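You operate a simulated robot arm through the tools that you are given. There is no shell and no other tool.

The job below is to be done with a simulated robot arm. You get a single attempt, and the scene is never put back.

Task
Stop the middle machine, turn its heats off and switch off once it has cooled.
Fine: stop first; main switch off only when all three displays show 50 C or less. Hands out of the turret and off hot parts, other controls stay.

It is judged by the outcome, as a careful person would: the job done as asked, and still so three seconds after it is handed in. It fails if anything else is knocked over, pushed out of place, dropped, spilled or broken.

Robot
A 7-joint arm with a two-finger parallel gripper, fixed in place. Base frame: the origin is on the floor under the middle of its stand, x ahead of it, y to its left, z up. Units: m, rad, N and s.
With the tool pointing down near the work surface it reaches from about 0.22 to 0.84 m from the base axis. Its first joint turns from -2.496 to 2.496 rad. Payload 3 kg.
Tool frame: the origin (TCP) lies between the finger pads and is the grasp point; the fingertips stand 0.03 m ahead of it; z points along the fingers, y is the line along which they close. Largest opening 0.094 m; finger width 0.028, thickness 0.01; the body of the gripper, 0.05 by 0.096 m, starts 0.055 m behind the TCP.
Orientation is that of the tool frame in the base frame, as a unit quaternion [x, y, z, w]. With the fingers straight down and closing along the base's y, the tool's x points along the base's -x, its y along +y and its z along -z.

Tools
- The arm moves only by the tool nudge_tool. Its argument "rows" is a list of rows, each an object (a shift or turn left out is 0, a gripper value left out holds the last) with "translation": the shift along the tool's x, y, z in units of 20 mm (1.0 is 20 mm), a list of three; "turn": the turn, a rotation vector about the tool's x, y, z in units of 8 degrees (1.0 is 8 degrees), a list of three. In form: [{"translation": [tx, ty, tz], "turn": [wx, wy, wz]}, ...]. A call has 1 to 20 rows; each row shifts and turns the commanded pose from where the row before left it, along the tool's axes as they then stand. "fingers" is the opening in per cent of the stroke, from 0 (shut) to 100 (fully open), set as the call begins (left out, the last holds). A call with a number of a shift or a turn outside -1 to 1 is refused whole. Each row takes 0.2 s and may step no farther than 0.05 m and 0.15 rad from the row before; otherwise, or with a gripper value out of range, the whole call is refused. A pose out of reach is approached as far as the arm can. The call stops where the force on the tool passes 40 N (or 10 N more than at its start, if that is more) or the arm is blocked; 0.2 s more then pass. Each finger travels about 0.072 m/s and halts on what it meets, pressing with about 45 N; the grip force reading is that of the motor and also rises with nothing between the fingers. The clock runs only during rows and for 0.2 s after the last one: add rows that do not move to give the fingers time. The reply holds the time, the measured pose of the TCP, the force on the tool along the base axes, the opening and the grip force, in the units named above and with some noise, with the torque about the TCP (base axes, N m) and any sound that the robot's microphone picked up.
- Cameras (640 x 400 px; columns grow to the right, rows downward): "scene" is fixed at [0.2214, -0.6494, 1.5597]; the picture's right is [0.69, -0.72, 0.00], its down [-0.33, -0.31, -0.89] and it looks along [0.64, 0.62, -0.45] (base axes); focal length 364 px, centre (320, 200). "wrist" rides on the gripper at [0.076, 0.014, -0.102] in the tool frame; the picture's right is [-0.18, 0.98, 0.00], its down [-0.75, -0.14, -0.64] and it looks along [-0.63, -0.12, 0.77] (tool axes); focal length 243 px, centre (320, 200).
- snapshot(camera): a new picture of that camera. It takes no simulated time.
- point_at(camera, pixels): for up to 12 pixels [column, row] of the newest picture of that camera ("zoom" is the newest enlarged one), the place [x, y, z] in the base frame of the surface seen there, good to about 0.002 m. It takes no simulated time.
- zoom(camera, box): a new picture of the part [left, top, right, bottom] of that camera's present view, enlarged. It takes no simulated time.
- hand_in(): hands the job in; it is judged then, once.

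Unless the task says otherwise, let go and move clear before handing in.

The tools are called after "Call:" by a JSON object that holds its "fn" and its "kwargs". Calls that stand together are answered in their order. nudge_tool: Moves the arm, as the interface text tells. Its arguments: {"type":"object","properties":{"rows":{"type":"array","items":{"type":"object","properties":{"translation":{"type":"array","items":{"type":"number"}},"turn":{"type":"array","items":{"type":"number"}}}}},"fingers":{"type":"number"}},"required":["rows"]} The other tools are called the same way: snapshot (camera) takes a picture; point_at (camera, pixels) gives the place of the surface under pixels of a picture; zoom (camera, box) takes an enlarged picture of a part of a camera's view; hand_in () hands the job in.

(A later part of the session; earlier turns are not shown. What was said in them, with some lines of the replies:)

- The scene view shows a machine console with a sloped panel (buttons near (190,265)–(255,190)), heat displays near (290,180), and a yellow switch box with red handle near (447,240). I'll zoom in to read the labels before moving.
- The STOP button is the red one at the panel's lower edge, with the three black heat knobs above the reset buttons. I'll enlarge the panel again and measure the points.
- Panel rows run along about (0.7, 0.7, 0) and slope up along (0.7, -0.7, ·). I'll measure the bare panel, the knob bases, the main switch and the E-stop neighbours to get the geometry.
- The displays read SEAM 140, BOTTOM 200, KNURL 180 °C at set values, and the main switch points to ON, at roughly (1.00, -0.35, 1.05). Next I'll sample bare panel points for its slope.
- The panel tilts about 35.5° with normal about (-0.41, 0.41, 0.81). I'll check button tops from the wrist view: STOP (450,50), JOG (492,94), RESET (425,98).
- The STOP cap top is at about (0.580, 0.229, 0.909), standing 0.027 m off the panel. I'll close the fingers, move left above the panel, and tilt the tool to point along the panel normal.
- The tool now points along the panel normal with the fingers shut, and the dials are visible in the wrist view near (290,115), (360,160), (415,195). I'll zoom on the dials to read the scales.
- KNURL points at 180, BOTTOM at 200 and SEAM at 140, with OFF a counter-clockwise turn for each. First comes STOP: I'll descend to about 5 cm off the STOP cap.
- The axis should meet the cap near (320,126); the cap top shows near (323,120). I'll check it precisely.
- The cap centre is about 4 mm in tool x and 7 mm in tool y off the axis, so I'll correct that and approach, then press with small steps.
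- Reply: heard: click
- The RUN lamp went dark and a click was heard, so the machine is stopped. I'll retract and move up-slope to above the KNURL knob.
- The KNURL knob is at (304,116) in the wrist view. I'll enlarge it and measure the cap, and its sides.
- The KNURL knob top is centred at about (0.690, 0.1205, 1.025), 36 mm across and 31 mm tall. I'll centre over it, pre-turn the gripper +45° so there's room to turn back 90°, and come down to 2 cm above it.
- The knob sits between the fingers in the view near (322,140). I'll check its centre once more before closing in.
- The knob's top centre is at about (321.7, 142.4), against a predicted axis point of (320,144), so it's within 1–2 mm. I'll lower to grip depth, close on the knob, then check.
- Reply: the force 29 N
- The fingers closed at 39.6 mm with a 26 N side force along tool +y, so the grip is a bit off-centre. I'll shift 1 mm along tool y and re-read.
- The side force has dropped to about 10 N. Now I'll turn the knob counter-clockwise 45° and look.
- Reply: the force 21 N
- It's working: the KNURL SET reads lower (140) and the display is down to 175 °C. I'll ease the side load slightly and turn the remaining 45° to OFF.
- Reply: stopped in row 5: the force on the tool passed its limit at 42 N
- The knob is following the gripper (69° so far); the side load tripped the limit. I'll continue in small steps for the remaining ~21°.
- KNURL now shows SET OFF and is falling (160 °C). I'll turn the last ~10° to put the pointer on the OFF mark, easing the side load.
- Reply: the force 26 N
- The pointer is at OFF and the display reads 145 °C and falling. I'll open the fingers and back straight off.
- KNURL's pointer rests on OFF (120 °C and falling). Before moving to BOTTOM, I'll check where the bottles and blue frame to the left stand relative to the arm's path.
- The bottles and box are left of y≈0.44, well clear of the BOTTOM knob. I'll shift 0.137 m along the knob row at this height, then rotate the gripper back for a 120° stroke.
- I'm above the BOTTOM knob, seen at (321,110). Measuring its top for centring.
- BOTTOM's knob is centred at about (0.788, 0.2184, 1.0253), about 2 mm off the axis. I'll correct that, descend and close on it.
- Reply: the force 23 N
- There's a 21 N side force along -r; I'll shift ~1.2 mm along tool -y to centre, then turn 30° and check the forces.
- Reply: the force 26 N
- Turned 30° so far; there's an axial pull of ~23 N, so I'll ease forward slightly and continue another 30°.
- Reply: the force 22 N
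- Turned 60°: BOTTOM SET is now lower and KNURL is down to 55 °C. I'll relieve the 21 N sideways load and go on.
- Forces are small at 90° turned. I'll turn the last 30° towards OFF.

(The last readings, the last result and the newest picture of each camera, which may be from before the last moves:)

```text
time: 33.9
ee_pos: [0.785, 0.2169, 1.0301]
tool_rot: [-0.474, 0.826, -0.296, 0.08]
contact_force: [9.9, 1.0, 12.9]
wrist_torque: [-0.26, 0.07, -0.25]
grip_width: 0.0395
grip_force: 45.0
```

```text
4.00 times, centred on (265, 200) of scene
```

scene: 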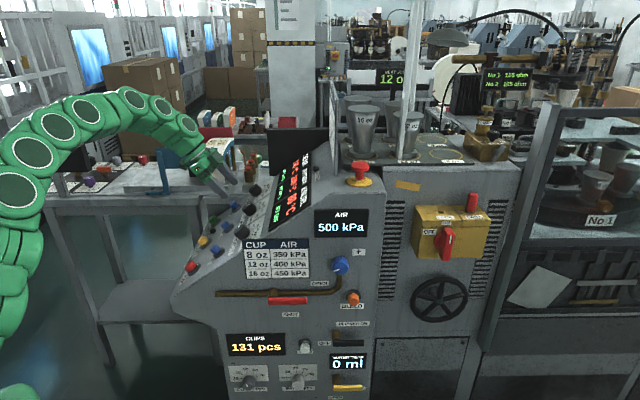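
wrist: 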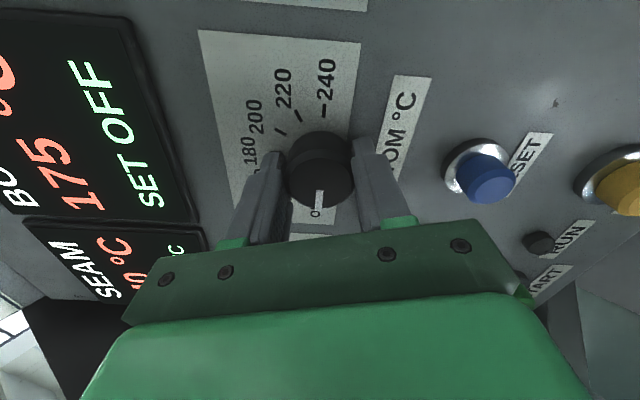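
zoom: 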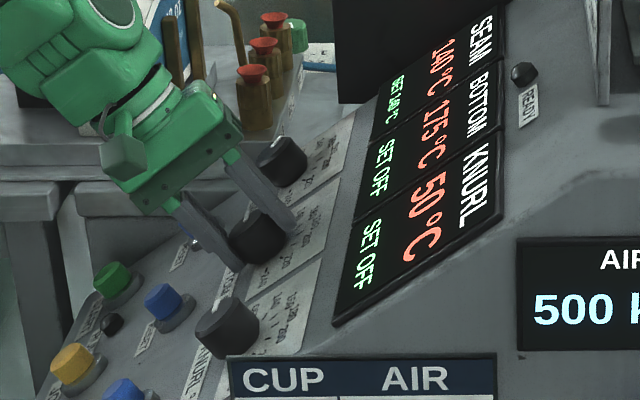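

BOTTOM now reads SET OFF and 175 °C, and KNURL is at 50 °C. I'll release, back off, and shift along the row to SEAM, turning +40° for its 30° stroke.

Call:
{"fn": "nudge_tool", "kwargs": {"rows": [{}, {}, {}, {"translation": [0, 0, -0.5]}, {"translation": [0, 0, -1]}, {"translation": [0, 0, -1]}, {"translation": [0, 0, -1]}, {"translation": [0, 0, -1]}], "fingers": 70}}

Call:
{"fn": "nudge_tool", "kwargs": {"rows": [{"translation": [-0.956, -0.256, 0]}, {"translation": [-0.956, -0.256, 0]}, {"translation": [-0.956, -0.256, 0]}, {"translation": [-0.956, -0.256, 0]}, {"translation": [-0.956, -0.256, 0]}, {"translation": [-0.956, -0.256, 0]}, {"translation": [-0.956, -0.256, 0]}, {"turn": [0, 0, 1]}, {"turn": [0, 0, 1]}, {"turn": [0, 0, 1]}, {"turn": [0, 0, 1]}, {"turn": [0, 0, 1]}, {}]}}

Call:
{"fn": "snapshot", "kwargs": {"camera": "wrist"}}

Call:
{"fn": "snapshot", "kwargs": {"camera": "scene"}}

```text
time: 35.7
ee_pos: [0.7485, 0.255, 1.1031]
tool_rot: [-0.474, 0.826, -0.294, 0.081]
contact_force: [0.6, 0.4, 0.6]
wrist_torque: [0.0, 0.01, -0.01]
grip_width: 0.066
grip_force: 0.2
```

```text
time: 38.5
ee_pos: [0.8394, 0.3448, 1.1045]
tool_rot: [-0.161, 0.938, -0.25, 0.176]
contact_force: [0.8, 0.3, -0.2]
wrist_torque: [0.01, 0.01, 0.02]
grip_width: 0.0659
grip_force: 0.0
out of reach, approached as far as the arm can: row 7
```

```text
taken
```

wrist: 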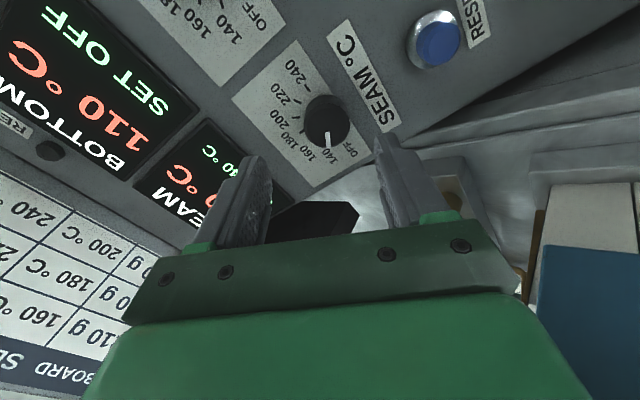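

```text
taken
```

scene: 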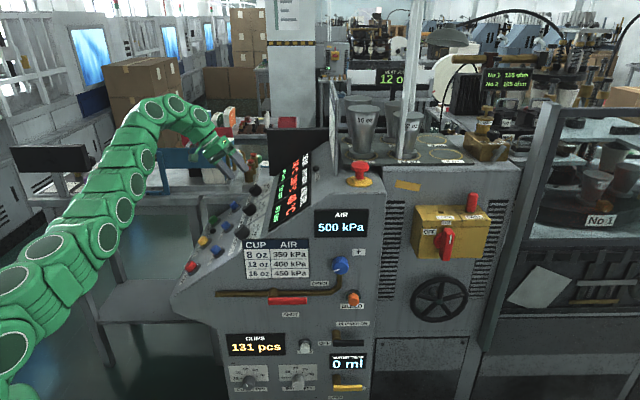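

The arm reached its limit just short of SEAM at this tilt (measured x=0.839). I'll lean the gripper 20° about its closing axis, bringing the wrist nearer to the base while keeping the pads parallel to the knob's axis.

Call:
{"fn": "nudge_tool", "kwargs": {"rows": [{"turn": [0, -0.833, 0]}, {"turn": [0, -0.833, 0]}, {"turn": [0, -0.833, 0]}, {}]}}

Call:
{"fn": "snapshot", "kwargs": {"camera": "wrist"}}

Call:
{"fn": "snapshot", "kwargs": {"camera": "scene"}}

```text
time: 39.5
ee_pos: [0.8388, 0.3446, 1.103]
tool_rot: [-0.203, 0.893, -0.218, 0.336]
contact_force: [-0.4, -0.8, -0.1]
wrist_torque: [0.06, 0.01, 0.03]
grip_width: 0.0656
grip_force: 0.1
```

```text
taken
```

wrist: 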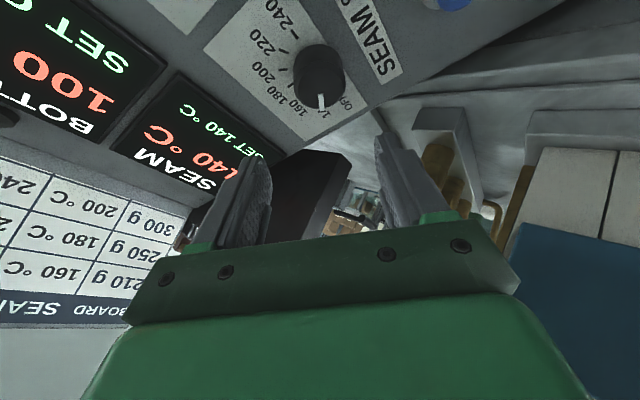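

```text
taken
```

scene: 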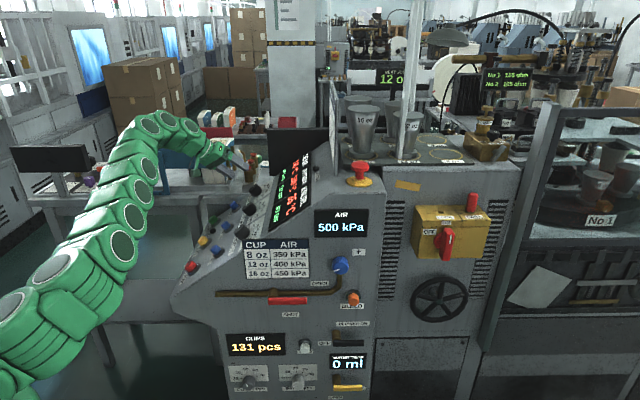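

Now I'll measure the SEAM knob at (318,73) in the wrist view.

Call:
{"fn": "zoom", "kwargs": {"camera": "wrist", "box": [260, 25, 380, 120]}}

```text
4.21 times, centred on (320, 72) of wrist
```

zoom: 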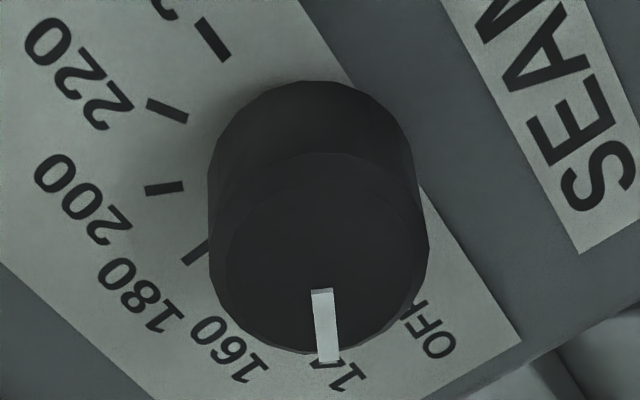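

Call:
{"fn": "point_at", "kwargs": {"camera": "zoom", "pixels": [[319, 253], [222, 253], [416, 253], [319, 345], [319, 162], [255, 190], [385, 318]]}}

```text
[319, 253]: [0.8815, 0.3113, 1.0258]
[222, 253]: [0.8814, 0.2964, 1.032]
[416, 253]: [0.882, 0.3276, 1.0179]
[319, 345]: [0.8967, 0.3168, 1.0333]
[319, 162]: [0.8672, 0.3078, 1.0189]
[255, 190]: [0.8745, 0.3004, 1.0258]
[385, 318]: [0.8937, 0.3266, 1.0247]
```

SEAM's knob top is at about (0.882, 0.312, 1.0255). I'll centre in tool y and go about half the remaining way along the panel normal, then check reach.

Call:
{"fn": "nudge_tool", "kwargs": {"rows": [{"translation": [0, 0.245, 0]}, {"translation": [0.243, 0, 0.675]}, {"translation": [0.243, 0, 0.675]}, {"translation": [0.243, 0, 0.675]}, {}]}}

Call:
{"fn": "snapshot", "kwargs": {"camera": "wrist"}}

Call:
{"fn": "zoom", "kwargs": {"camera": "scene", "box": [150, 110, 330, 230]}}

```text
time: 40.7
ee_pos: [0.8565, 0.3306, 1.0656]
tool_rot: [-0.203, 0.894, -0.218, 0.336]
contact_force: [-0.4, -0.5, 1.3]
wrist_torque: [-0.01, -0.03, -0.02]
grip_width: 0.0658
grip_force: 0.2
```

```text
taken
```

wrist: 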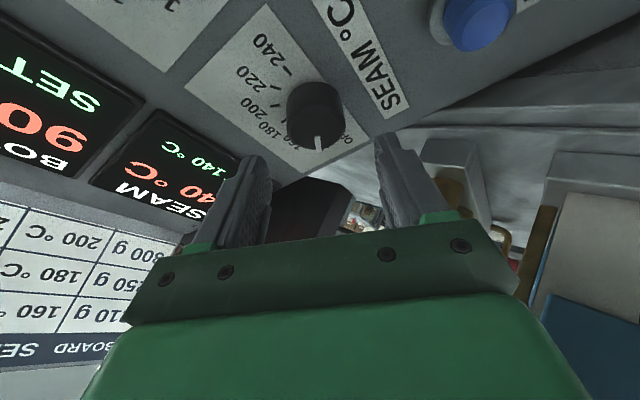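

```text
3.33 times, centred on (240, 170) of scene
```

zoom: 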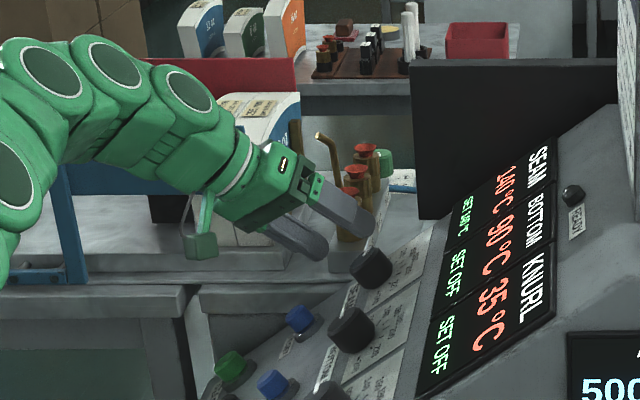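

The pose is tracking fine. I'll finish the approach and close on the SEAM knob.

Call:
{"fn": "nudge_tool", "kwargs": {"rows": [{"translation": [0.253, 0.008, 0.665]}, {"translation": [0.253, 0.008, 0.665]}, {"translation": [0.253, 0.008, 0.665]}, {}]}}

Call:
{"fn": "snapshot", "kwargs": {"camera": "wrist"}}

```text
time: 41.7
ee_pos: [0.8725, 0.3139, 1.0317]
tool_rot: [-0.203, 0.894, -0.217, 0.336]
contact_force: [-0.2, -0.6, 0.4]
wrist_torque: [0.03, 0.01, 0.05]
grip_width: 0.0656
grip_force: 0.1
```

```text
taken
```

wrist: 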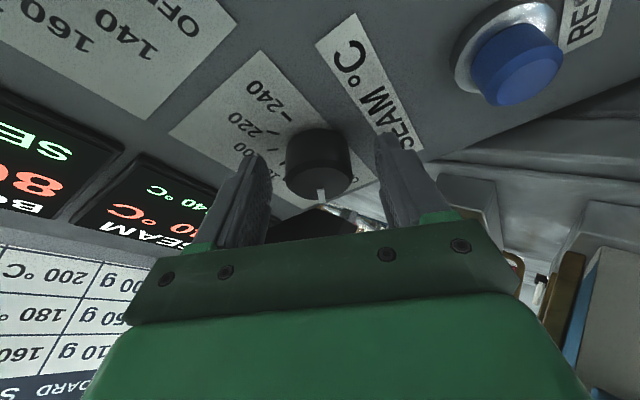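

The knob sits centrally between the pads. I'll close the fingers and read the side force.

Call:
{"fn": "nudge_tool", "kwargs": {"rows": [{}, {}, {}, {}], "fingers": 0}}

```text
time: 42.7
ee_pos: [0.8728, 0.3123, 1.0312]
tool_rot: [-0.202, 0.894, -0.219, 0.336]
contact_force: [1.5, -9.4, 10.9]
wrist_torque: [-0.49, -0.05, -0.36]
grip_width: 0.0396
grip_force: 45.0
```

Gripped at 39.6 mm with a modest side force (14 N). I'll ease it, then turn about the panel normal by ~30° with the TCP following the knob's axis.

Call:
{"fn": "nudge_tool", "kwargs": {"rows": [{"translation": [0, -0.03, 0]}, {"translation": [0, -0.04, 0], "turn": [-0.321, 0, -0.879]}, {"translation": [0, -0.04, 0], "turn": [-0.321, 0, -0.879]}, {"translation": [0, -0.04, 0], "turn": [-0.321, 0, -0.879]}, {"translation": [0, -0.04, 0], "turn": [-0.321, 0, -0.879]}, {}]}}

Call:
{"fn": "snapshot", "kwargs": {"camera": "wrist"}}

Call:
{"fn": "zoom", "kwargs": {"camera": "scene", "box": [200, 130, 330, 230]}}

```text
time: 44.2
ee_pos: [0.8745, 0.3105, 1.0342]
tool_rot: [-0.442, 0.833, -0.214, 0.255]
contact_force: [-4.0, -3.2, 6.6]
wrist_torque: [-0.18, 0.38, -0.32]
grip_width: 0.0394
grip_force: 44.7
stopped in row 6: the force on the tool passed its limit at 41 N (the readings are from after the stop); the commanded pose is now the measured one
```

```text
taken
```

wrist: 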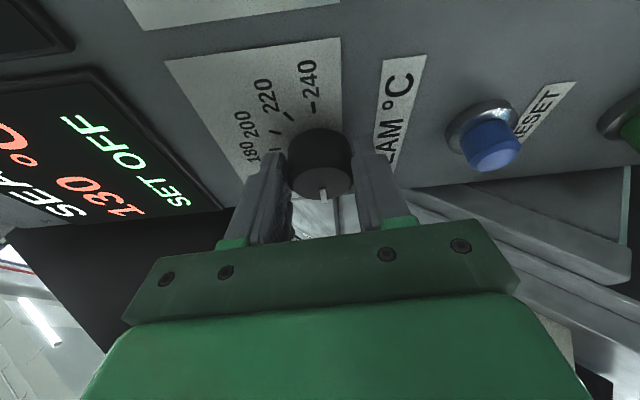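

```text
4.00 times, centred on (265, 180) of scene
```

zoom: 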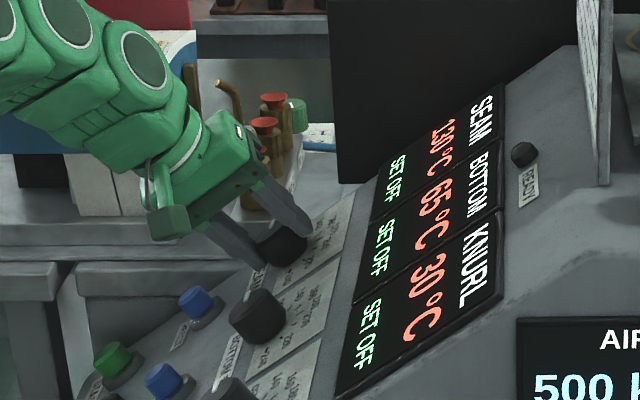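

All three show SET OFF (SEAM 130, BOTTOM 65, KNURL 30 °C, falling). I'll release and back off along the panel normal.

Call:
{"fn": "nudge_tool", "kwargs": {"rows": [{}, {}, {}, {"translation": [-0.17, 0, -0.47]}, {"translation": [-0.34, 0, -0.938]}, {"translation": [-0.34, 0, -0.938]}, {"translation": [-0.34, 0, -0.938]}, {"translation": [-0.34, 0, -0.938]}, {}], "fingers": 70}}

Call:
{"fn": "snapshot", "kwargs": {"camera": "wrist"}}

Call:
{"fn": "snapshot", "kwargs": {"camera": "scene"}}

```text
time: 46.2
ee_pos: [0.8379, 0.3468, 1.1066]
tool_rot: [-0.443, 0.833, -0.212, 0.255]
contact_force: [-0.3, -0.1, 0.0]
wrist_torque: [0.01, -0.04, 0.01]
grip_width: 0.0659
grip_force: 0.1
```

```text
taken
```

wrist: 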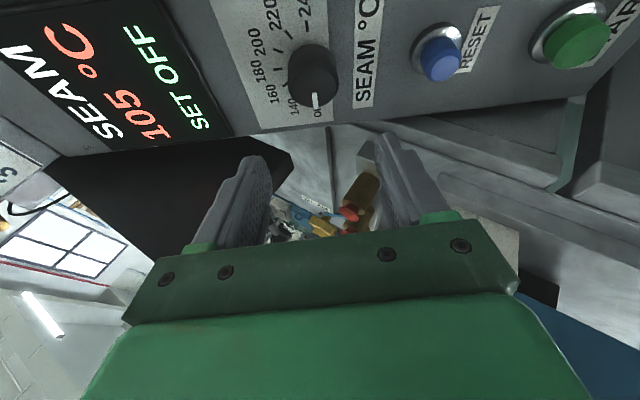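

```text
taken
```

scene: 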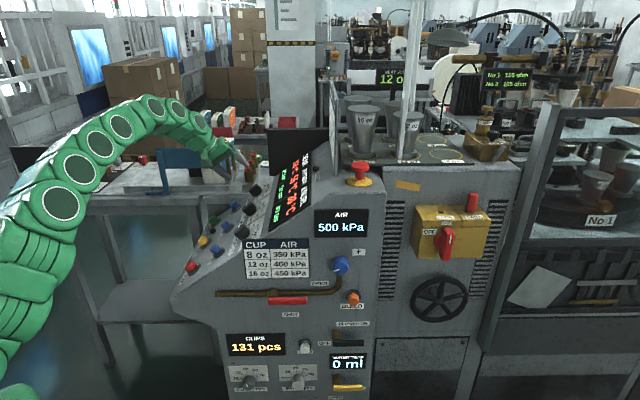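

SEAM's pointer is on OFF too. Now for the main switch, I need exact handle geometry and an idea of the arm's reach, so I'll measure the switch and the arm's own links.

Call:
{"fn": "point_at", "kwargs": {"camera": "scene", "pixels": [[10, 375], [20, 310], [40, 250], [60, 195], [80, 165], [105, 140], [125, 122], [155, 108], [180, 112], [200, 125], [225, 150], [15, 395]]}}

Call:
{"fn": "zoom", "kwargs": {"camera": "scene", "box": [405, 180, 495, 270]}}

```text
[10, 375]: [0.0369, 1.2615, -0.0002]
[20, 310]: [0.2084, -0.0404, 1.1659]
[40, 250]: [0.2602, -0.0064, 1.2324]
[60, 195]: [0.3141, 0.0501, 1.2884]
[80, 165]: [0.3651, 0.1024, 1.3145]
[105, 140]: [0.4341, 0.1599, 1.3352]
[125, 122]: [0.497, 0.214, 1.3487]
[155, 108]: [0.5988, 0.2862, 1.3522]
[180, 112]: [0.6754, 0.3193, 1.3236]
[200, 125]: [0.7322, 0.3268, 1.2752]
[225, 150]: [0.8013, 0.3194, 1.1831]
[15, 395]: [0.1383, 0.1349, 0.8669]
```

```text
4.44 times, centred on (450, 225) of scene
```

zoom: 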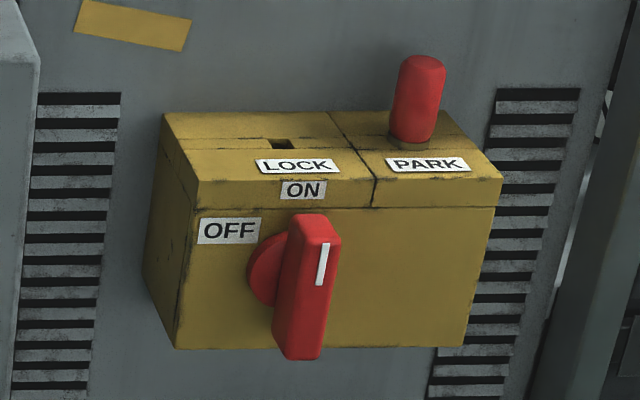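

The displays are cooling well. I'll measure the handle bar, its disc and the box face precisely, plus the protruding blue regulator knob and other items the arm must pass.

Call:
{"fn": "point_at", "kwargs": {"camera": "zoom", "pixels": [[322, 265], [310, 290], [305, 345], [318, 222], [283, 300], [258, 275], [228, 230], [400, 280], [332, 240], [285, 345], [230, 310], [330, 330]]}}

Call:
{"fn": "point_at", "kwargs": {"camera": "scene", "pixels": [[340, 264], [353, 297], [288, 300], [325, 283], [360, 170], [360, 182], [340, 225], [385, 300], [440, 280], [400, 200], [380, 190], [470, 196]]}}

```text
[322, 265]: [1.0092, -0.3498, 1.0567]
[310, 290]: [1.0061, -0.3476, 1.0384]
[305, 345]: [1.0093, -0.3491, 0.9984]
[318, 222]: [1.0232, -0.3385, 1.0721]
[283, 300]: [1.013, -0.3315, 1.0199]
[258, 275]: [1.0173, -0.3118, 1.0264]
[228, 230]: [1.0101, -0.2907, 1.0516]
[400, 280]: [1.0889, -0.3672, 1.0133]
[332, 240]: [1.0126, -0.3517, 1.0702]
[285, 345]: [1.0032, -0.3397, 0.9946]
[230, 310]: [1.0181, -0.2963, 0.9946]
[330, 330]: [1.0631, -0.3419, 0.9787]
```

```text
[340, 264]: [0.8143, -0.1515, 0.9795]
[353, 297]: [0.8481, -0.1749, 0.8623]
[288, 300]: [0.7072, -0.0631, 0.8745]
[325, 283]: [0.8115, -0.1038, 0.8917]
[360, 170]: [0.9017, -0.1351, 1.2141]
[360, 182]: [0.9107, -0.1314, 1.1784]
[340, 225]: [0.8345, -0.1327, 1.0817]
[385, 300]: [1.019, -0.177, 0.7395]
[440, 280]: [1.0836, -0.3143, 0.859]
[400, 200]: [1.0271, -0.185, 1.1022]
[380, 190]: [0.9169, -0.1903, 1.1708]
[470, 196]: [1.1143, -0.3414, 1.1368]
```

The handle bar is at about x≈1.00, y≈-0.35, z 0.994–1.072, protruding to f=(x+y)/√2≈0.466. I can't reach it face-on, so I'll push its lower end to the right with closed fingers pointing along +x. First I'll retreat over the panel and back beside the console.

Call:
{"fn": "nudge_tool", "kwargs": {"rows": [{"translation": [0.9895, -0.0237, -0.529]}, {"translation": [0.9895, -0.0237, -0.529]}, {"translation": [0.9895, -0.0237, -0.529]}, {"translation": [0.9895, -0.0237, -0.529]}, {"translation": [0.9895, -0.0237, -0.529]}, {"translation": [0.9895, -0.0237, -0.529]}, {"translation": [0.9895, -0.0237, -0.529]}, {"translation": [0.9895, -0.0237, -0.529]}, {"translation": [0.9895, -0.0237, -0.529]}, {"translation": [0.9895, -0.0237, -0.529]}, {"translation": [0.9895, -0.0237, -0.529]}, {"translation": [0.9895, -0.0237, -0.529]}, {"translation": [0.9895, -0.0237, -0.529]}, {"translation": [0.9895, -0.0237, -0.529]}, {"translation": [0.9895, -0.0237, -0.529]}, {"translation": [0.9895, -0.0237, -0.529]}, {"translation": [0.9895, -0.0237, -0.529]}, {"translation": [0.9895, -0.0237, -0.529]}, {"translation": [0.9895, -0.0237, -0.529]}], "fingers": 0}}

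Call:
{"fn": "snapshot", "kwargs": {"camera": "scene"}}

```text
time: 50.2
ee_pos: [0.5409, 0.0491, 1.1804]
tool_rot: [-0.443, 0.833, -0.213, 0.253]
contact_force: [0.2, -0.6, -0.5]
wrist_torque: [0.0, 0.02, 0.01]
grip_width: 0.0001
grip_force: 32.7
```

```text
taken
```

scene: 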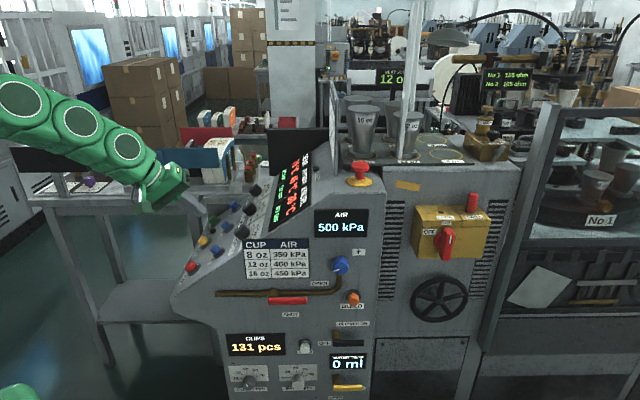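

The arm is clear of the panel and beside the console. I'll move to (0.68, -0.15, 1.18) and read the displays.

Call:
{"fn": "nudge_tool", "kwargs": {"rows": [{"translation": [0.514, -0.956, 0.553]}, {"translation": [0.514, -0.956, 0.553]}, {"translation": [0.514, -0.956, 0.553]}, {"translation": [0.514, -0.956, 0.553]}, {"translation": [0.514, -0.956, 0.553]}, {"translation": [0.514, -0.956, 0.553]}, {"translation": [0.514, -0.956, 0.553]}, {"translation": [0.514, -0.956, 0.553]}, {"translation": [0.514, -0.956, 0.553]}, {"translation": [0.514, -0.956, 0.553]}]}}

Call:
{"fn": "zoom", "kwargs": {"camera": "scene", "box": [180, 130, 330, 250]}}

Call:
{"fn": "snapshot", "kwargs": {"camera": "scene"}}

```text
time: 52.4
ee_pos: [0.6775, -0.1517, 1.1815]
tool_rot: [-0.443, 0.833, -0.213, 0.254]
contact_force: [0.5, 0.6, 0.0]
wrist_torque: [-0.01, 0.0, 0.01]
grip_width: 0.0
grip_force: 32.5
```

```text
3.33 times, centred on (255, 190) of scene
```

zoom: 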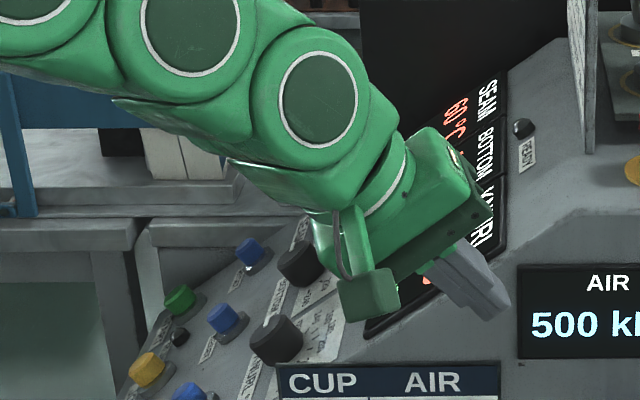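

```text
taken
```

scene: 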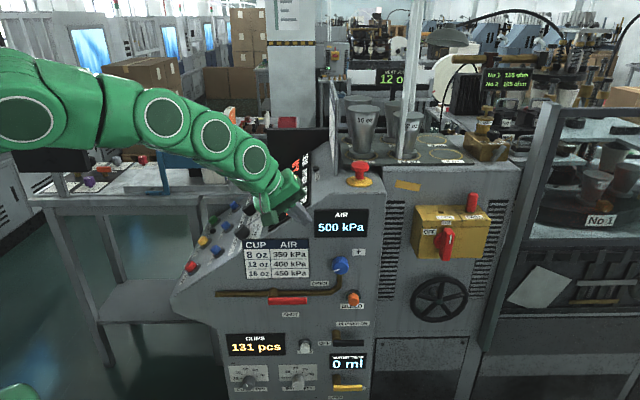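

SEAM shows 60 °C, still cooling. I'll rotate the tool so the fingers point along +x with closing axis along y.

Call:
{"fn": "nudge_tool", "kwargs": {"rows": [{"turn": [0.254, -0.635, 0.7195]}, {"turn": [0.254, -0.635, 0.7195]}, {"turn": [0.254, -0.635, 0.7195]}, {"turn": [0.254, -0.635, 0.7195]}, {"turn": [0.254, -0.635, 0.7195]}, {"turn": [0.254, -0.635, 0.7195]}, {"turn": [0.254, -0.635, 0.7195]}, {"turn": [0.254, -0.635, 0.7195]}, {"turn": [0.254, -0.635, 0.7195]}, {"turn": [0.254, -0.635, 0.7195]}, {}]}}

Call:
{"fn": "snapshot", "kwargs": {"camera": "scene"}}

Call:
{"fn": "snapshot", "kwargs": {"camera": "wrist"}}

```text
time: 54.8
ee_pos: [0.6784, -0.1519, 1.1803]
tool_rot: [-0.001, 0.706, -0.001, 0.708]
contact_force: [0.5, -0.5, 0.6]
wrist_torque: [0.0, 0.03, -0.02]
grip_width: 0.0001
grip_force: 33.2
```

```text
taken
```

scene: 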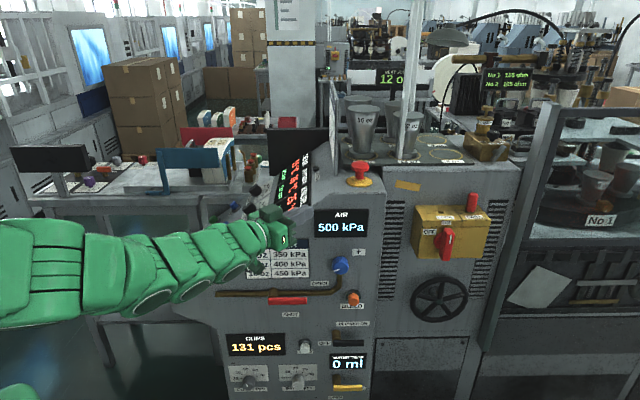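

```text
taken
```

wrist: 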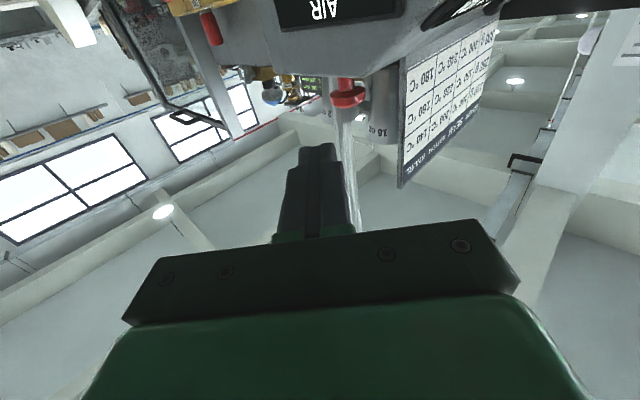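

Tool orientation is as planned. Checking the three displays and readiness of the path to the switch.

Call:
{"fn": "zoom", "kwargs": {"camera": "scene", "box": [240, 140, 340, 220]}}

```text
5.00 times, centred on (290, 180) of scene
```

zoom: 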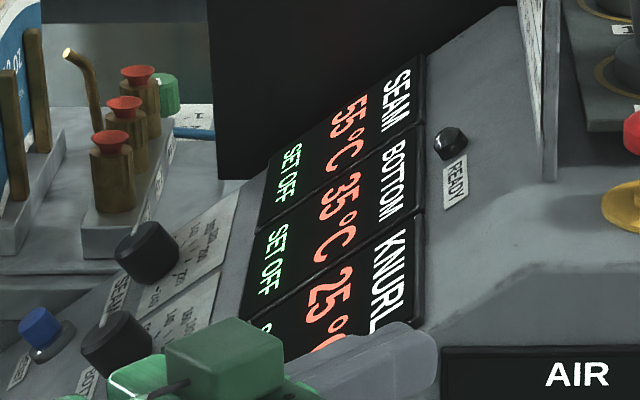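

SEAM 55, BOTTOM 35, KNURL 25 °C. I'll move in front of the switch box, staying to the left of the handle, and check reach.

Call:
{"fn": "nudge_tool", "kwargs": {"rows": [{"translation": [0.945, -0.772, 0.858]}, {"translation": [0.945, -0.772, 0.858]}, {"translation": [0.945, -0.772, 0.858]}, {"translation": [0.945, -0.772, 0.858]}, {"translation": [0.945, -0.772, 0.858]}, {"translation": [0.945, -0.772, 0.858]}, {"translation": [0.945, -0.772, 0.858]}, {"translation": [0.945, -0.772, 0.858]}, {"translation": [0.945, -0.772, 0.858]}, {"translation": [0.945, -0.772, 0.858]}, {}]}}

Call:
{"fn": "snapshot", "kwargs": {"camera": "scene"}}

Call:
{"fn": "snapshot", "kwargs": {"camera": "wrist"}}

```text
time: 57.2
ee_pos: [0.8509, -0.3063, 0.9932]
tool_rot: [0.0, 0.707, 0.0, 0.707]
contact_force: [-0.7, 0.3, 0.6]
wrist_torque: [-0.02, 0.02, -0.02]
grip_width: 0.0
grip_force: 32.6
```

```text
taken
```

scene: 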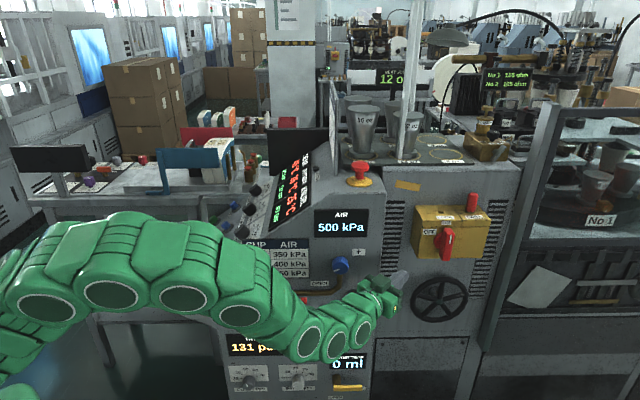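

```text
taken
```

wrist: 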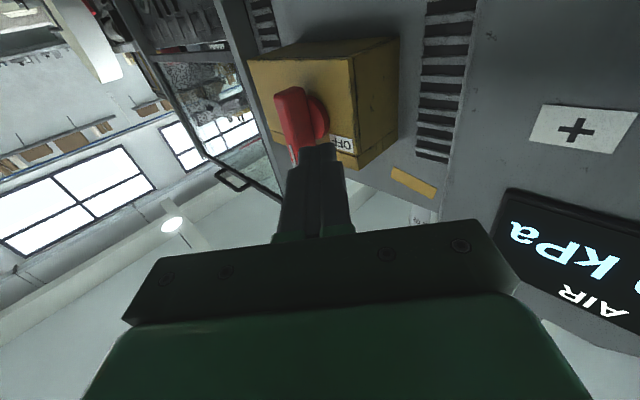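

The arm reaches easily here, and the wrist view (upside down) shows the handle bar at (295,115) with its disc at (318,115). I'll measure the bar from this view.

Call:
{"fn": "zoom", "kwargs": {"camera": "wrist", "box": [240, 60, 380, 180]}}

```text
3.33 times, centred on (310, 120) of wrist
```

zoom: 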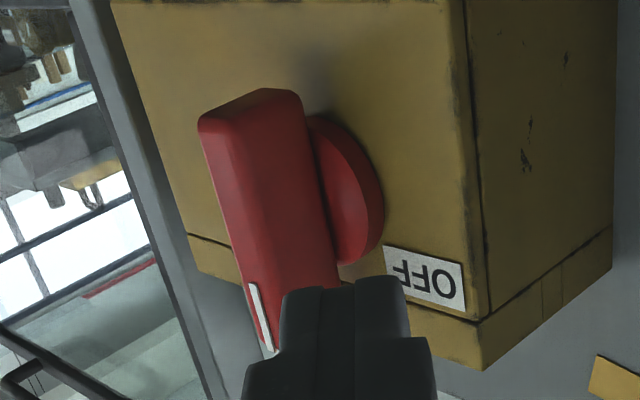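

Call:
{"fn": "point_at", "kwargs": {"camera": "zoom", "pixels": [[290, 130], [240, 150], [250, 105], [300, 110], [310, 200], [215, 140], [225, 200], [350, 190], [345, 140], [370, 240], [420, 150], [280, 96]]}}

```text
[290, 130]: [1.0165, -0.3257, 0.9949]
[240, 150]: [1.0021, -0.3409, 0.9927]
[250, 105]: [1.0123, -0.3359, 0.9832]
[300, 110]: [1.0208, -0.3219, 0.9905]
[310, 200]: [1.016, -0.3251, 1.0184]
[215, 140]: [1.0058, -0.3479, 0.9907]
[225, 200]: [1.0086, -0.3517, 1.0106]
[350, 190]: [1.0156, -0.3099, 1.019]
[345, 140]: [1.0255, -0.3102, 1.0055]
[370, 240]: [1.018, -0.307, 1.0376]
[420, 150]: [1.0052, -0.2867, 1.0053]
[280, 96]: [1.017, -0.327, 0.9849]
```

The bar's left face is at s≈0.949, bottom at z≈0.983, pivot near (s 0.958, z 1.028). I'll go to a pre-contact point 2 cm left of the bar's lower end and read the displays again.

Call:
{"fn": "nudge_tool", "kwargs": {"rows": [{"translation": [0.093, -0.022, 0.95]}, {"translation": [0.093, -0.022, 0.95]}, {"translation": [0.093, -0.022, 0.95]}, {"translation": [0.093, -0.022, 0.95]}, {"translation": [0.093, -0.022, 0.95]}, {"translation": [0.093, -0.022, 0.95]}, {}]}}

Call:
{"fn": "snapshot", "kwargs": {"camera": "scene"}}

Call:
{"fn": "zoom", "kwargs": {"camera": "scene", "box": [400, 190, 490, 280]}}

Call:
{"fn": "zoom", "kwargs": {"camera": "scene", "box": [240, 140, 340, 220]}}

Call:
{"fn": "snapshot", "kwargs": {"camera": "wrist"}}

```text
time: 58.8
ee_pos: [0.9654, -0.3086, 0.9815]
tool_rot: [0.0, 0.707, -0.002, 0.707]
contact_force: [0.2, -0.3, 0.2]
wrist_torque: [-0.02, -0.01, 0.03]
grip_width: 0.0
grip_force: 32.4
```

```text
taken
```

scene: 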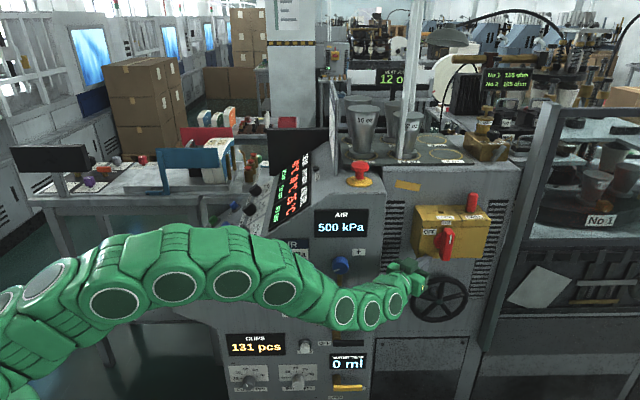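

```text
4.44 times, centred on (445, 235) of scene
```

zoom: 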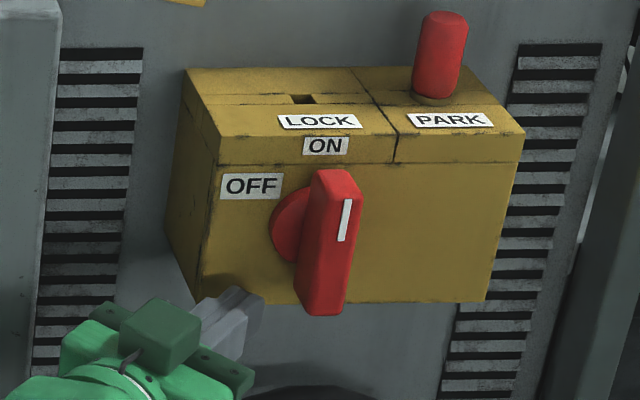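

```text
5.00 times, centred on (290, 180) of scene
```

zoom: 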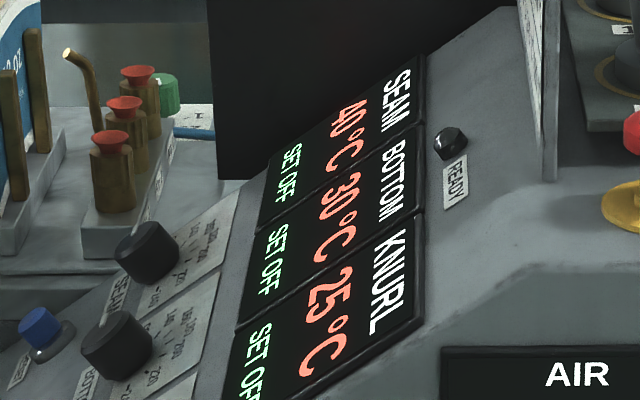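

```text
taken
```

wrist: 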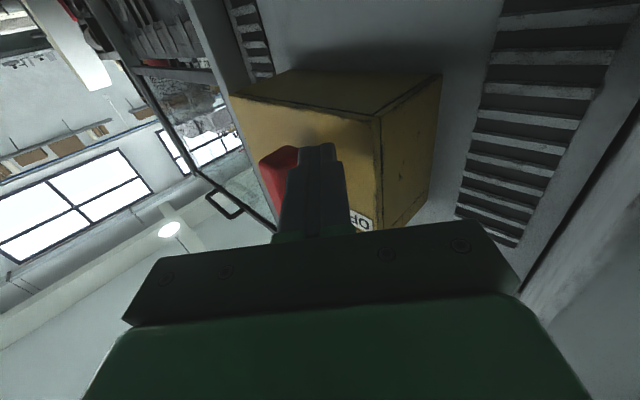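

All three displays are at or below 50 °C (SEAM 40, BOTTOM 30, KNURL 25), so the main switch may go off. I'll check the forearm's clearance from the console's knobs before pushing.

Call:
{"fn": "point_at", "kwargs": {"camera": "scene", "pixels": [[345, 310], [372, 308], [395, 295], [280, 292], [232, 282], [310, 270], [340, 285], [260, 245], [345, 292], [300, 262]]}}

```text
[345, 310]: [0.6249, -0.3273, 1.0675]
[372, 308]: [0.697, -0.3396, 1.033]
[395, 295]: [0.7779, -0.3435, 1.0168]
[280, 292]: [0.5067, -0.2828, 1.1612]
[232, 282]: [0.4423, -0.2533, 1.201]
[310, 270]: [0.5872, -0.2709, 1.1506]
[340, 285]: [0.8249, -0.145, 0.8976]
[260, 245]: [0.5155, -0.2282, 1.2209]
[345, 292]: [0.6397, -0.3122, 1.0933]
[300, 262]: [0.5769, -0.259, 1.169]
```

The forearm is ~0.28 m from the console face. Now I'll push the bar's lower end to the right, starting the arc.

Call:
{"fn": "nudge_tool", "kwargs": {"rows": [{"translation": [0, -0.636, 0.636]}, {"translation": [0.02, -0.19, 0.19]}, {"translation": [0.015, -0.19, 0.19]}, {"translation": [-0.025, -0.152, 0.152]}, {"translation": [-0.025, -0.152, 0.152]}]}}

Call:
{"fn": "zoom", "kwargs": {"camera": "scene", "box": [400, 190, 490, 280]}}

```text
time: 60.0
ee_pos: [0.9909, -0.3347, 0.9791]
tool_rot: [0.0, 0.708, -0.001, 0.707]
contact_force: [-0.5, 0.5, -2.0]
wrist_torque: [0.03, 0.06, 0.02]
grip_width: 0.0002
grip_force: 32.8
```

```text
4.44 times, centred on (445, 235) of scene
```

zoom: 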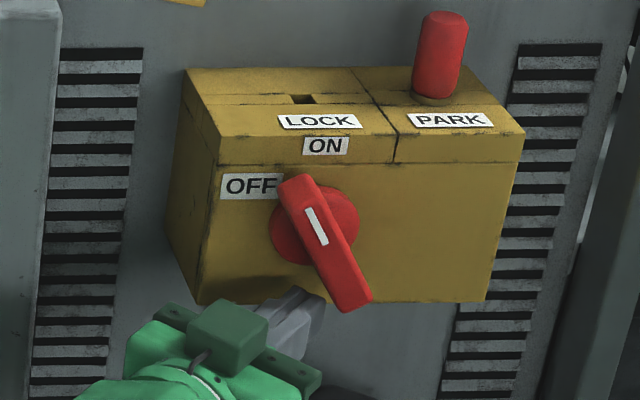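

The bar has rotated ~30° with little force. I'll continue along the arc.

Call:
{"fn": "nudge_tool", "kwargs": {"rows": [{"translation": [-0.26, -0.283, 0.283]}, {"translation": [-0.26, -0.248, 0.248]}, {"translation": [-0.34, -0.191, 0.191]}, {"translation": [-0.4, -0.12, 0.12]}]}}

Call:
{"fn": "zoom", "kwargs": {"camera": "scene", "box": [400, 190, 490, 280]}}

```text
time: 61.1
ee_pos: [1.0076, -0.3496, 0.9975]
tool_rot: [0.0, 0.711, 0.0, 0.703]
contact_force: [-0.9, 0.3, -3.5]
wrist_torque: [-0.02, -0.01, 0.02]
grip_width: 0.0001
grip_force: 32.7
stopped in row 4: the force on the tool passed its limit at 43 N (the readings are from after the stop); the commanded pose is now the measured one
```

```text
4.44 times, centred on (445, 235) of scene
```

zoom: 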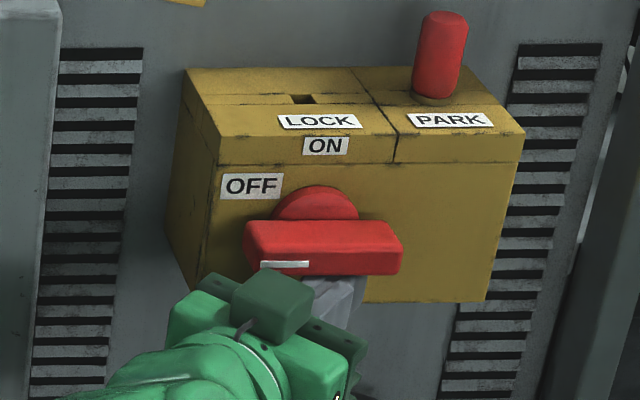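

The handle is horizontal, pointing to OFF, and hit its end stop. I'll drop slightly away from the bar and back straight out, then check everything.

Call:
{"fn": "nudge_tool", "kwargs": {"rows": [{"translation": [0.4, 0.1, 0]}, {"translation": [0.4, 0.3, -0.3]}, {"translation": [0, 0.3, -1]}, {"translation": [0, 0.3, -1]}, {"translation": [0, 0.3, -1]}, {"translation": [0, 0, -1]}, {"translation": [0, 0, -1]}, {"translation": [0, 0, -1]}, {"translation": [0, 0, -1]}, {"translation": [0, 0, -1]}, {}]}}

Call:
{"fn": "snapshot", "kwargs": {"camera": "scene"}}

Call:
{"fn": "zoom", "kwargs": {"camera": "scene", "box": [400, 190, 490, 280]}}

Call:
{"fn": "zoom", "kwargs": {"camera": "scene", "box": [180, 130, 340, 250]}}

```text
time: 63.5
ee_pos: [0.8416, -0.3238, 0.9858]
tool_rot: [0.0, 0.711, -0.001, 0.703]
contact_force: [0.0, -0.4, -0.2]
wrist_torque: [-0.01, 0.0, 0.0]
grip_width: 0.0
grip_force: 33.0
```

```text
taken
```

scene: 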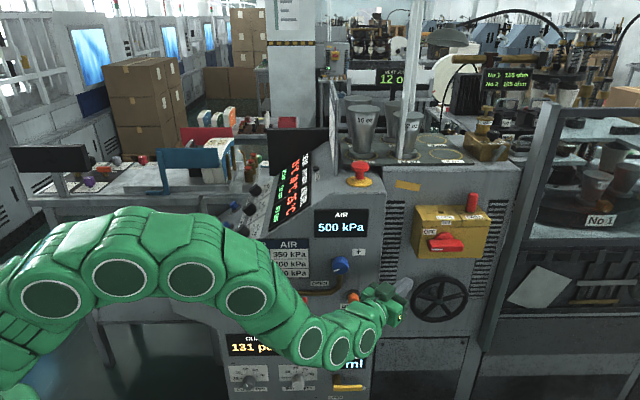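

```text
4.44 times, centred on (445, 235) of scene
```

zoom: 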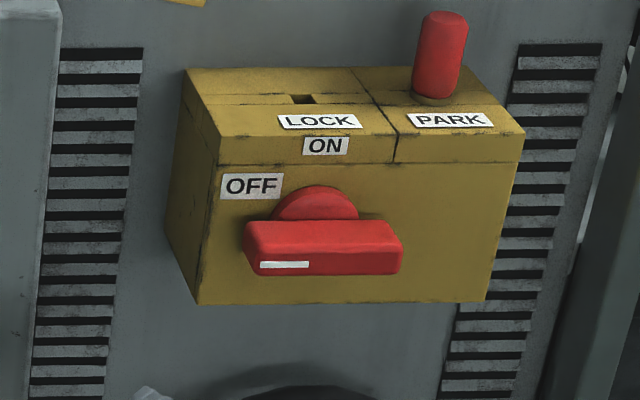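

```text
3.33 times, centred on (260, 190) of scene
```

zoom: 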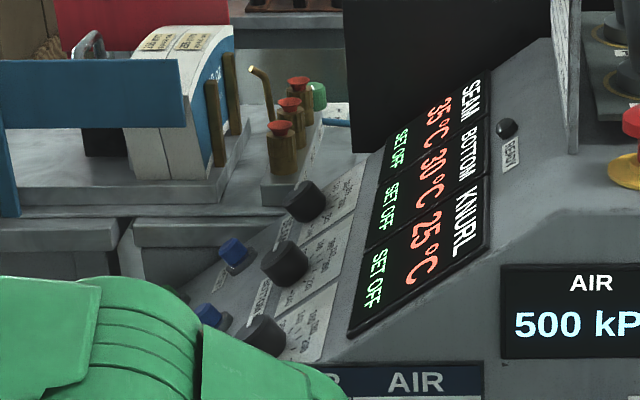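

The handle looks horizontal, but the displays remain lit, so I'll verify that the handle is fully at OFF by measuring its ends.

Call:
{"fn": "zoom", "kwargs": {"camera": "scene", "box": [420, 215, 475, 255]}}

Call:
{"fn": "snapshot", "kwargs": {"camera": "wrist"}}

```text
10.00 times, centred on (448, 235) of scene
```

zoom: 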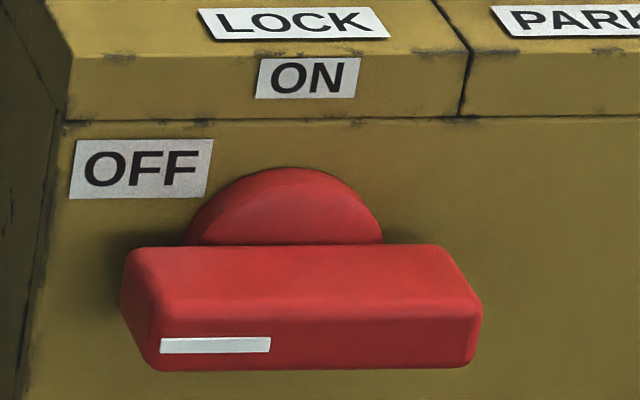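

```text
taken
```

wrist: 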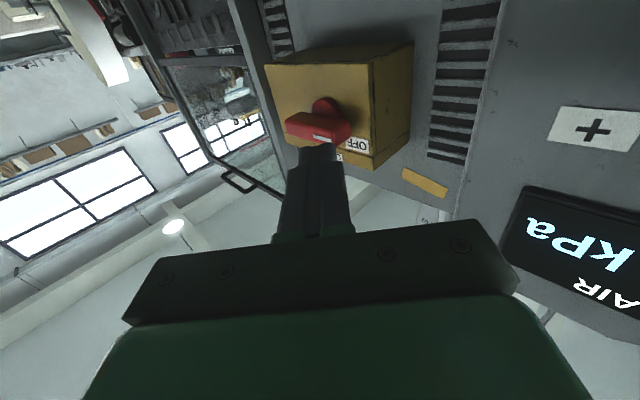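

Call:
{"fn": "point_at", "kwargs": {"camera": "zoom", "pixels": [[180, 345], [255, 343], [450, 338], [330, 340], [150, 270], [300, 270], [430, 265], [215, 346], [400, 340]]}}

Call:
{"fn": "zoom", "kwargs": {"camera": "scene", "box": [210, 130, 420, 280]}}

```text
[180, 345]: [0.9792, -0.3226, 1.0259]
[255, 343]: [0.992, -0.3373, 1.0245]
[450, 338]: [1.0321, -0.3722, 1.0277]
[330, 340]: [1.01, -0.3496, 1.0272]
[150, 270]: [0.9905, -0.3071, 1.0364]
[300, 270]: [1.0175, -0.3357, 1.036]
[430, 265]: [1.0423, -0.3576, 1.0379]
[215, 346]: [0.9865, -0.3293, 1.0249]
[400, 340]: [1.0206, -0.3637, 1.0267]
```

```text
2.67 times, centred on (315, 205) of scene
```

zoom: 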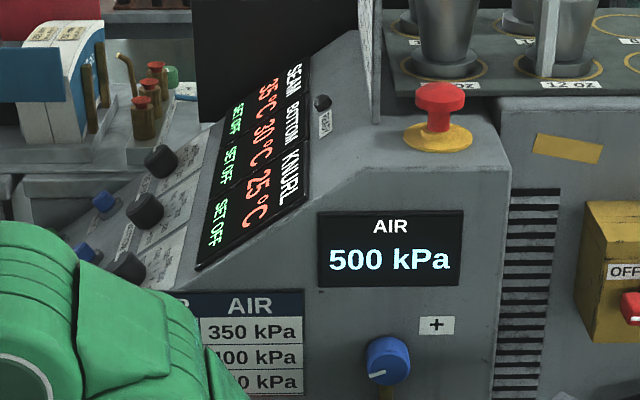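

The handle's top face is level within ~1°, so it's at OFF and not springing back. I'll back the arm well clear and see whether the displays change with time.

Call:
{"fn": "nudge_tool", "kwargs": {"rows": [{"translation": [-0.63, 0.2, -0.93]}, {"translation": [-0.63, 0.2, -0.93]}, {"translation": [-0.63, 0.2, -0.93]}, {"translation": [-0.63, 0.2, -0.93]}, {"translation": [-0.63, 0.2, -0.93]}, {"translation": [-0.63, 0.2, -0.93]}, {"translation": [-0.63, 0.2, -0.93]}, {"translation": [-0.63, 0.2, -0.93]}, {"translation": [-0.63, 0.2, -0.93]}, {"translation": [-0.63, 0.2, -0.93]}, {"translation": [-0.63, 0.2, -0.93]}, {"translation": [-0.63, 0.2, -0.93]}, {}, {}]}}

Call:
{"fn": "snapshot", "kwargs": {"camera": "scene"}}

Call:
{"fn": "zoom", "kwargs": {"camera": "scene", "box": [160, 140, 340, 280]}}

Call:
{"fn": "zoom", "kwargs": {"camera": "scene", "box": [160, 250, 420, 400]}}

```text
time: 66.5
ee_pos: [0.6195, -0.2753, 1.1397]
tool_rot: [0.001, 0.71, -0.002, 0.704]
contact_force: [0.1, -0.8, 1.1]
wrist_torque: [0.05, 0.0, -0.03]
grip_width: 0.0
grip_force: 32.6
```

```text
taken
```

scene: 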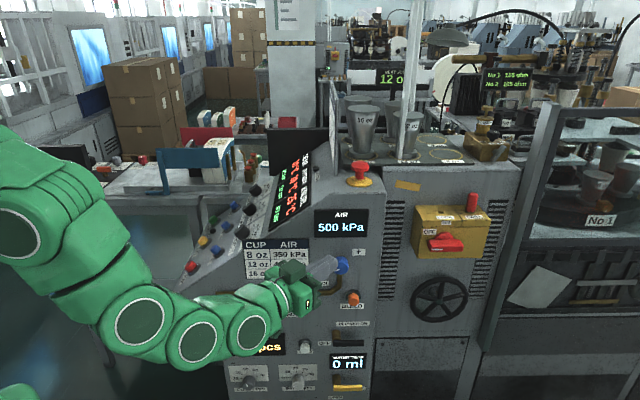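

```text
2.86 times, centred on (250, 210) of scene
```

zoom: 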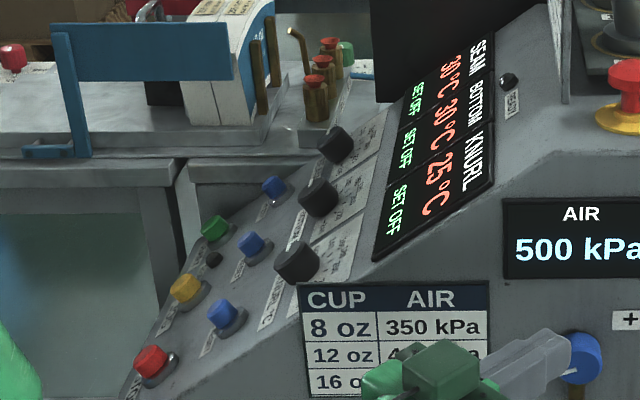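

```text
2.46 times, centred on (290, 325) of scene
```

zoom: 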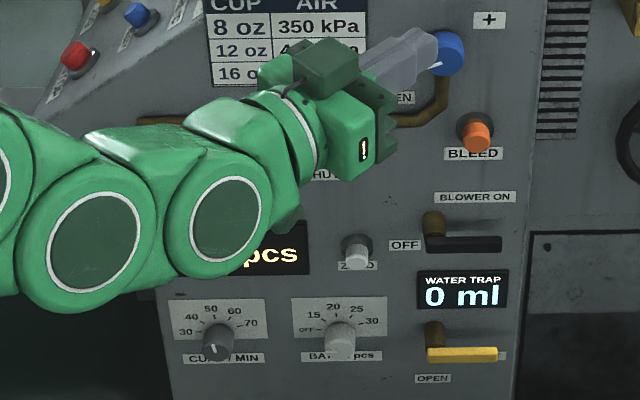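

Everything reads as asked: RUN lamp dark and count frozen at 131 pcs, all three heats SET OFF (30/30/25 °C), and the main switch resting level at OFF. It was turned only after the displays showed 40/30/25 °C. The arm is clear of the machine and holding nothing, so I'm handing in.

Call:
{"fn": "hand_in", "kwargs": {}}

```text
The job is handed in.
```

The middle machine is stopped, its three heats are off, and its main switch is off. I've handed the job in.

- **Stop:** I pressed STOP first. The RUN lamp went out and the cup counter stayed at 131.
- **Heats:** KNURL, BOTTOM and SEAM were each turned to their OFF mark, and all three displays read SET OFF.
- **Main switch:** I turned it only once the displays read SEAM 40 °C, BOTTOM 30 °C and KNURL 25 °C. The handle reached its end stop and rests level at OFF, within about 1°.

**Displays still lit:** the machine's displays stayed on for at least five seconds after the switch was turned. I took this as how the displays are fed, because the handle is fully at OFF, but I couldn't confirm that the power is cut.

The arm stayed away from the turret. I touched only the STOP button, the three heat knobs and the main switch. It ended clear of the machine and holding nothing.
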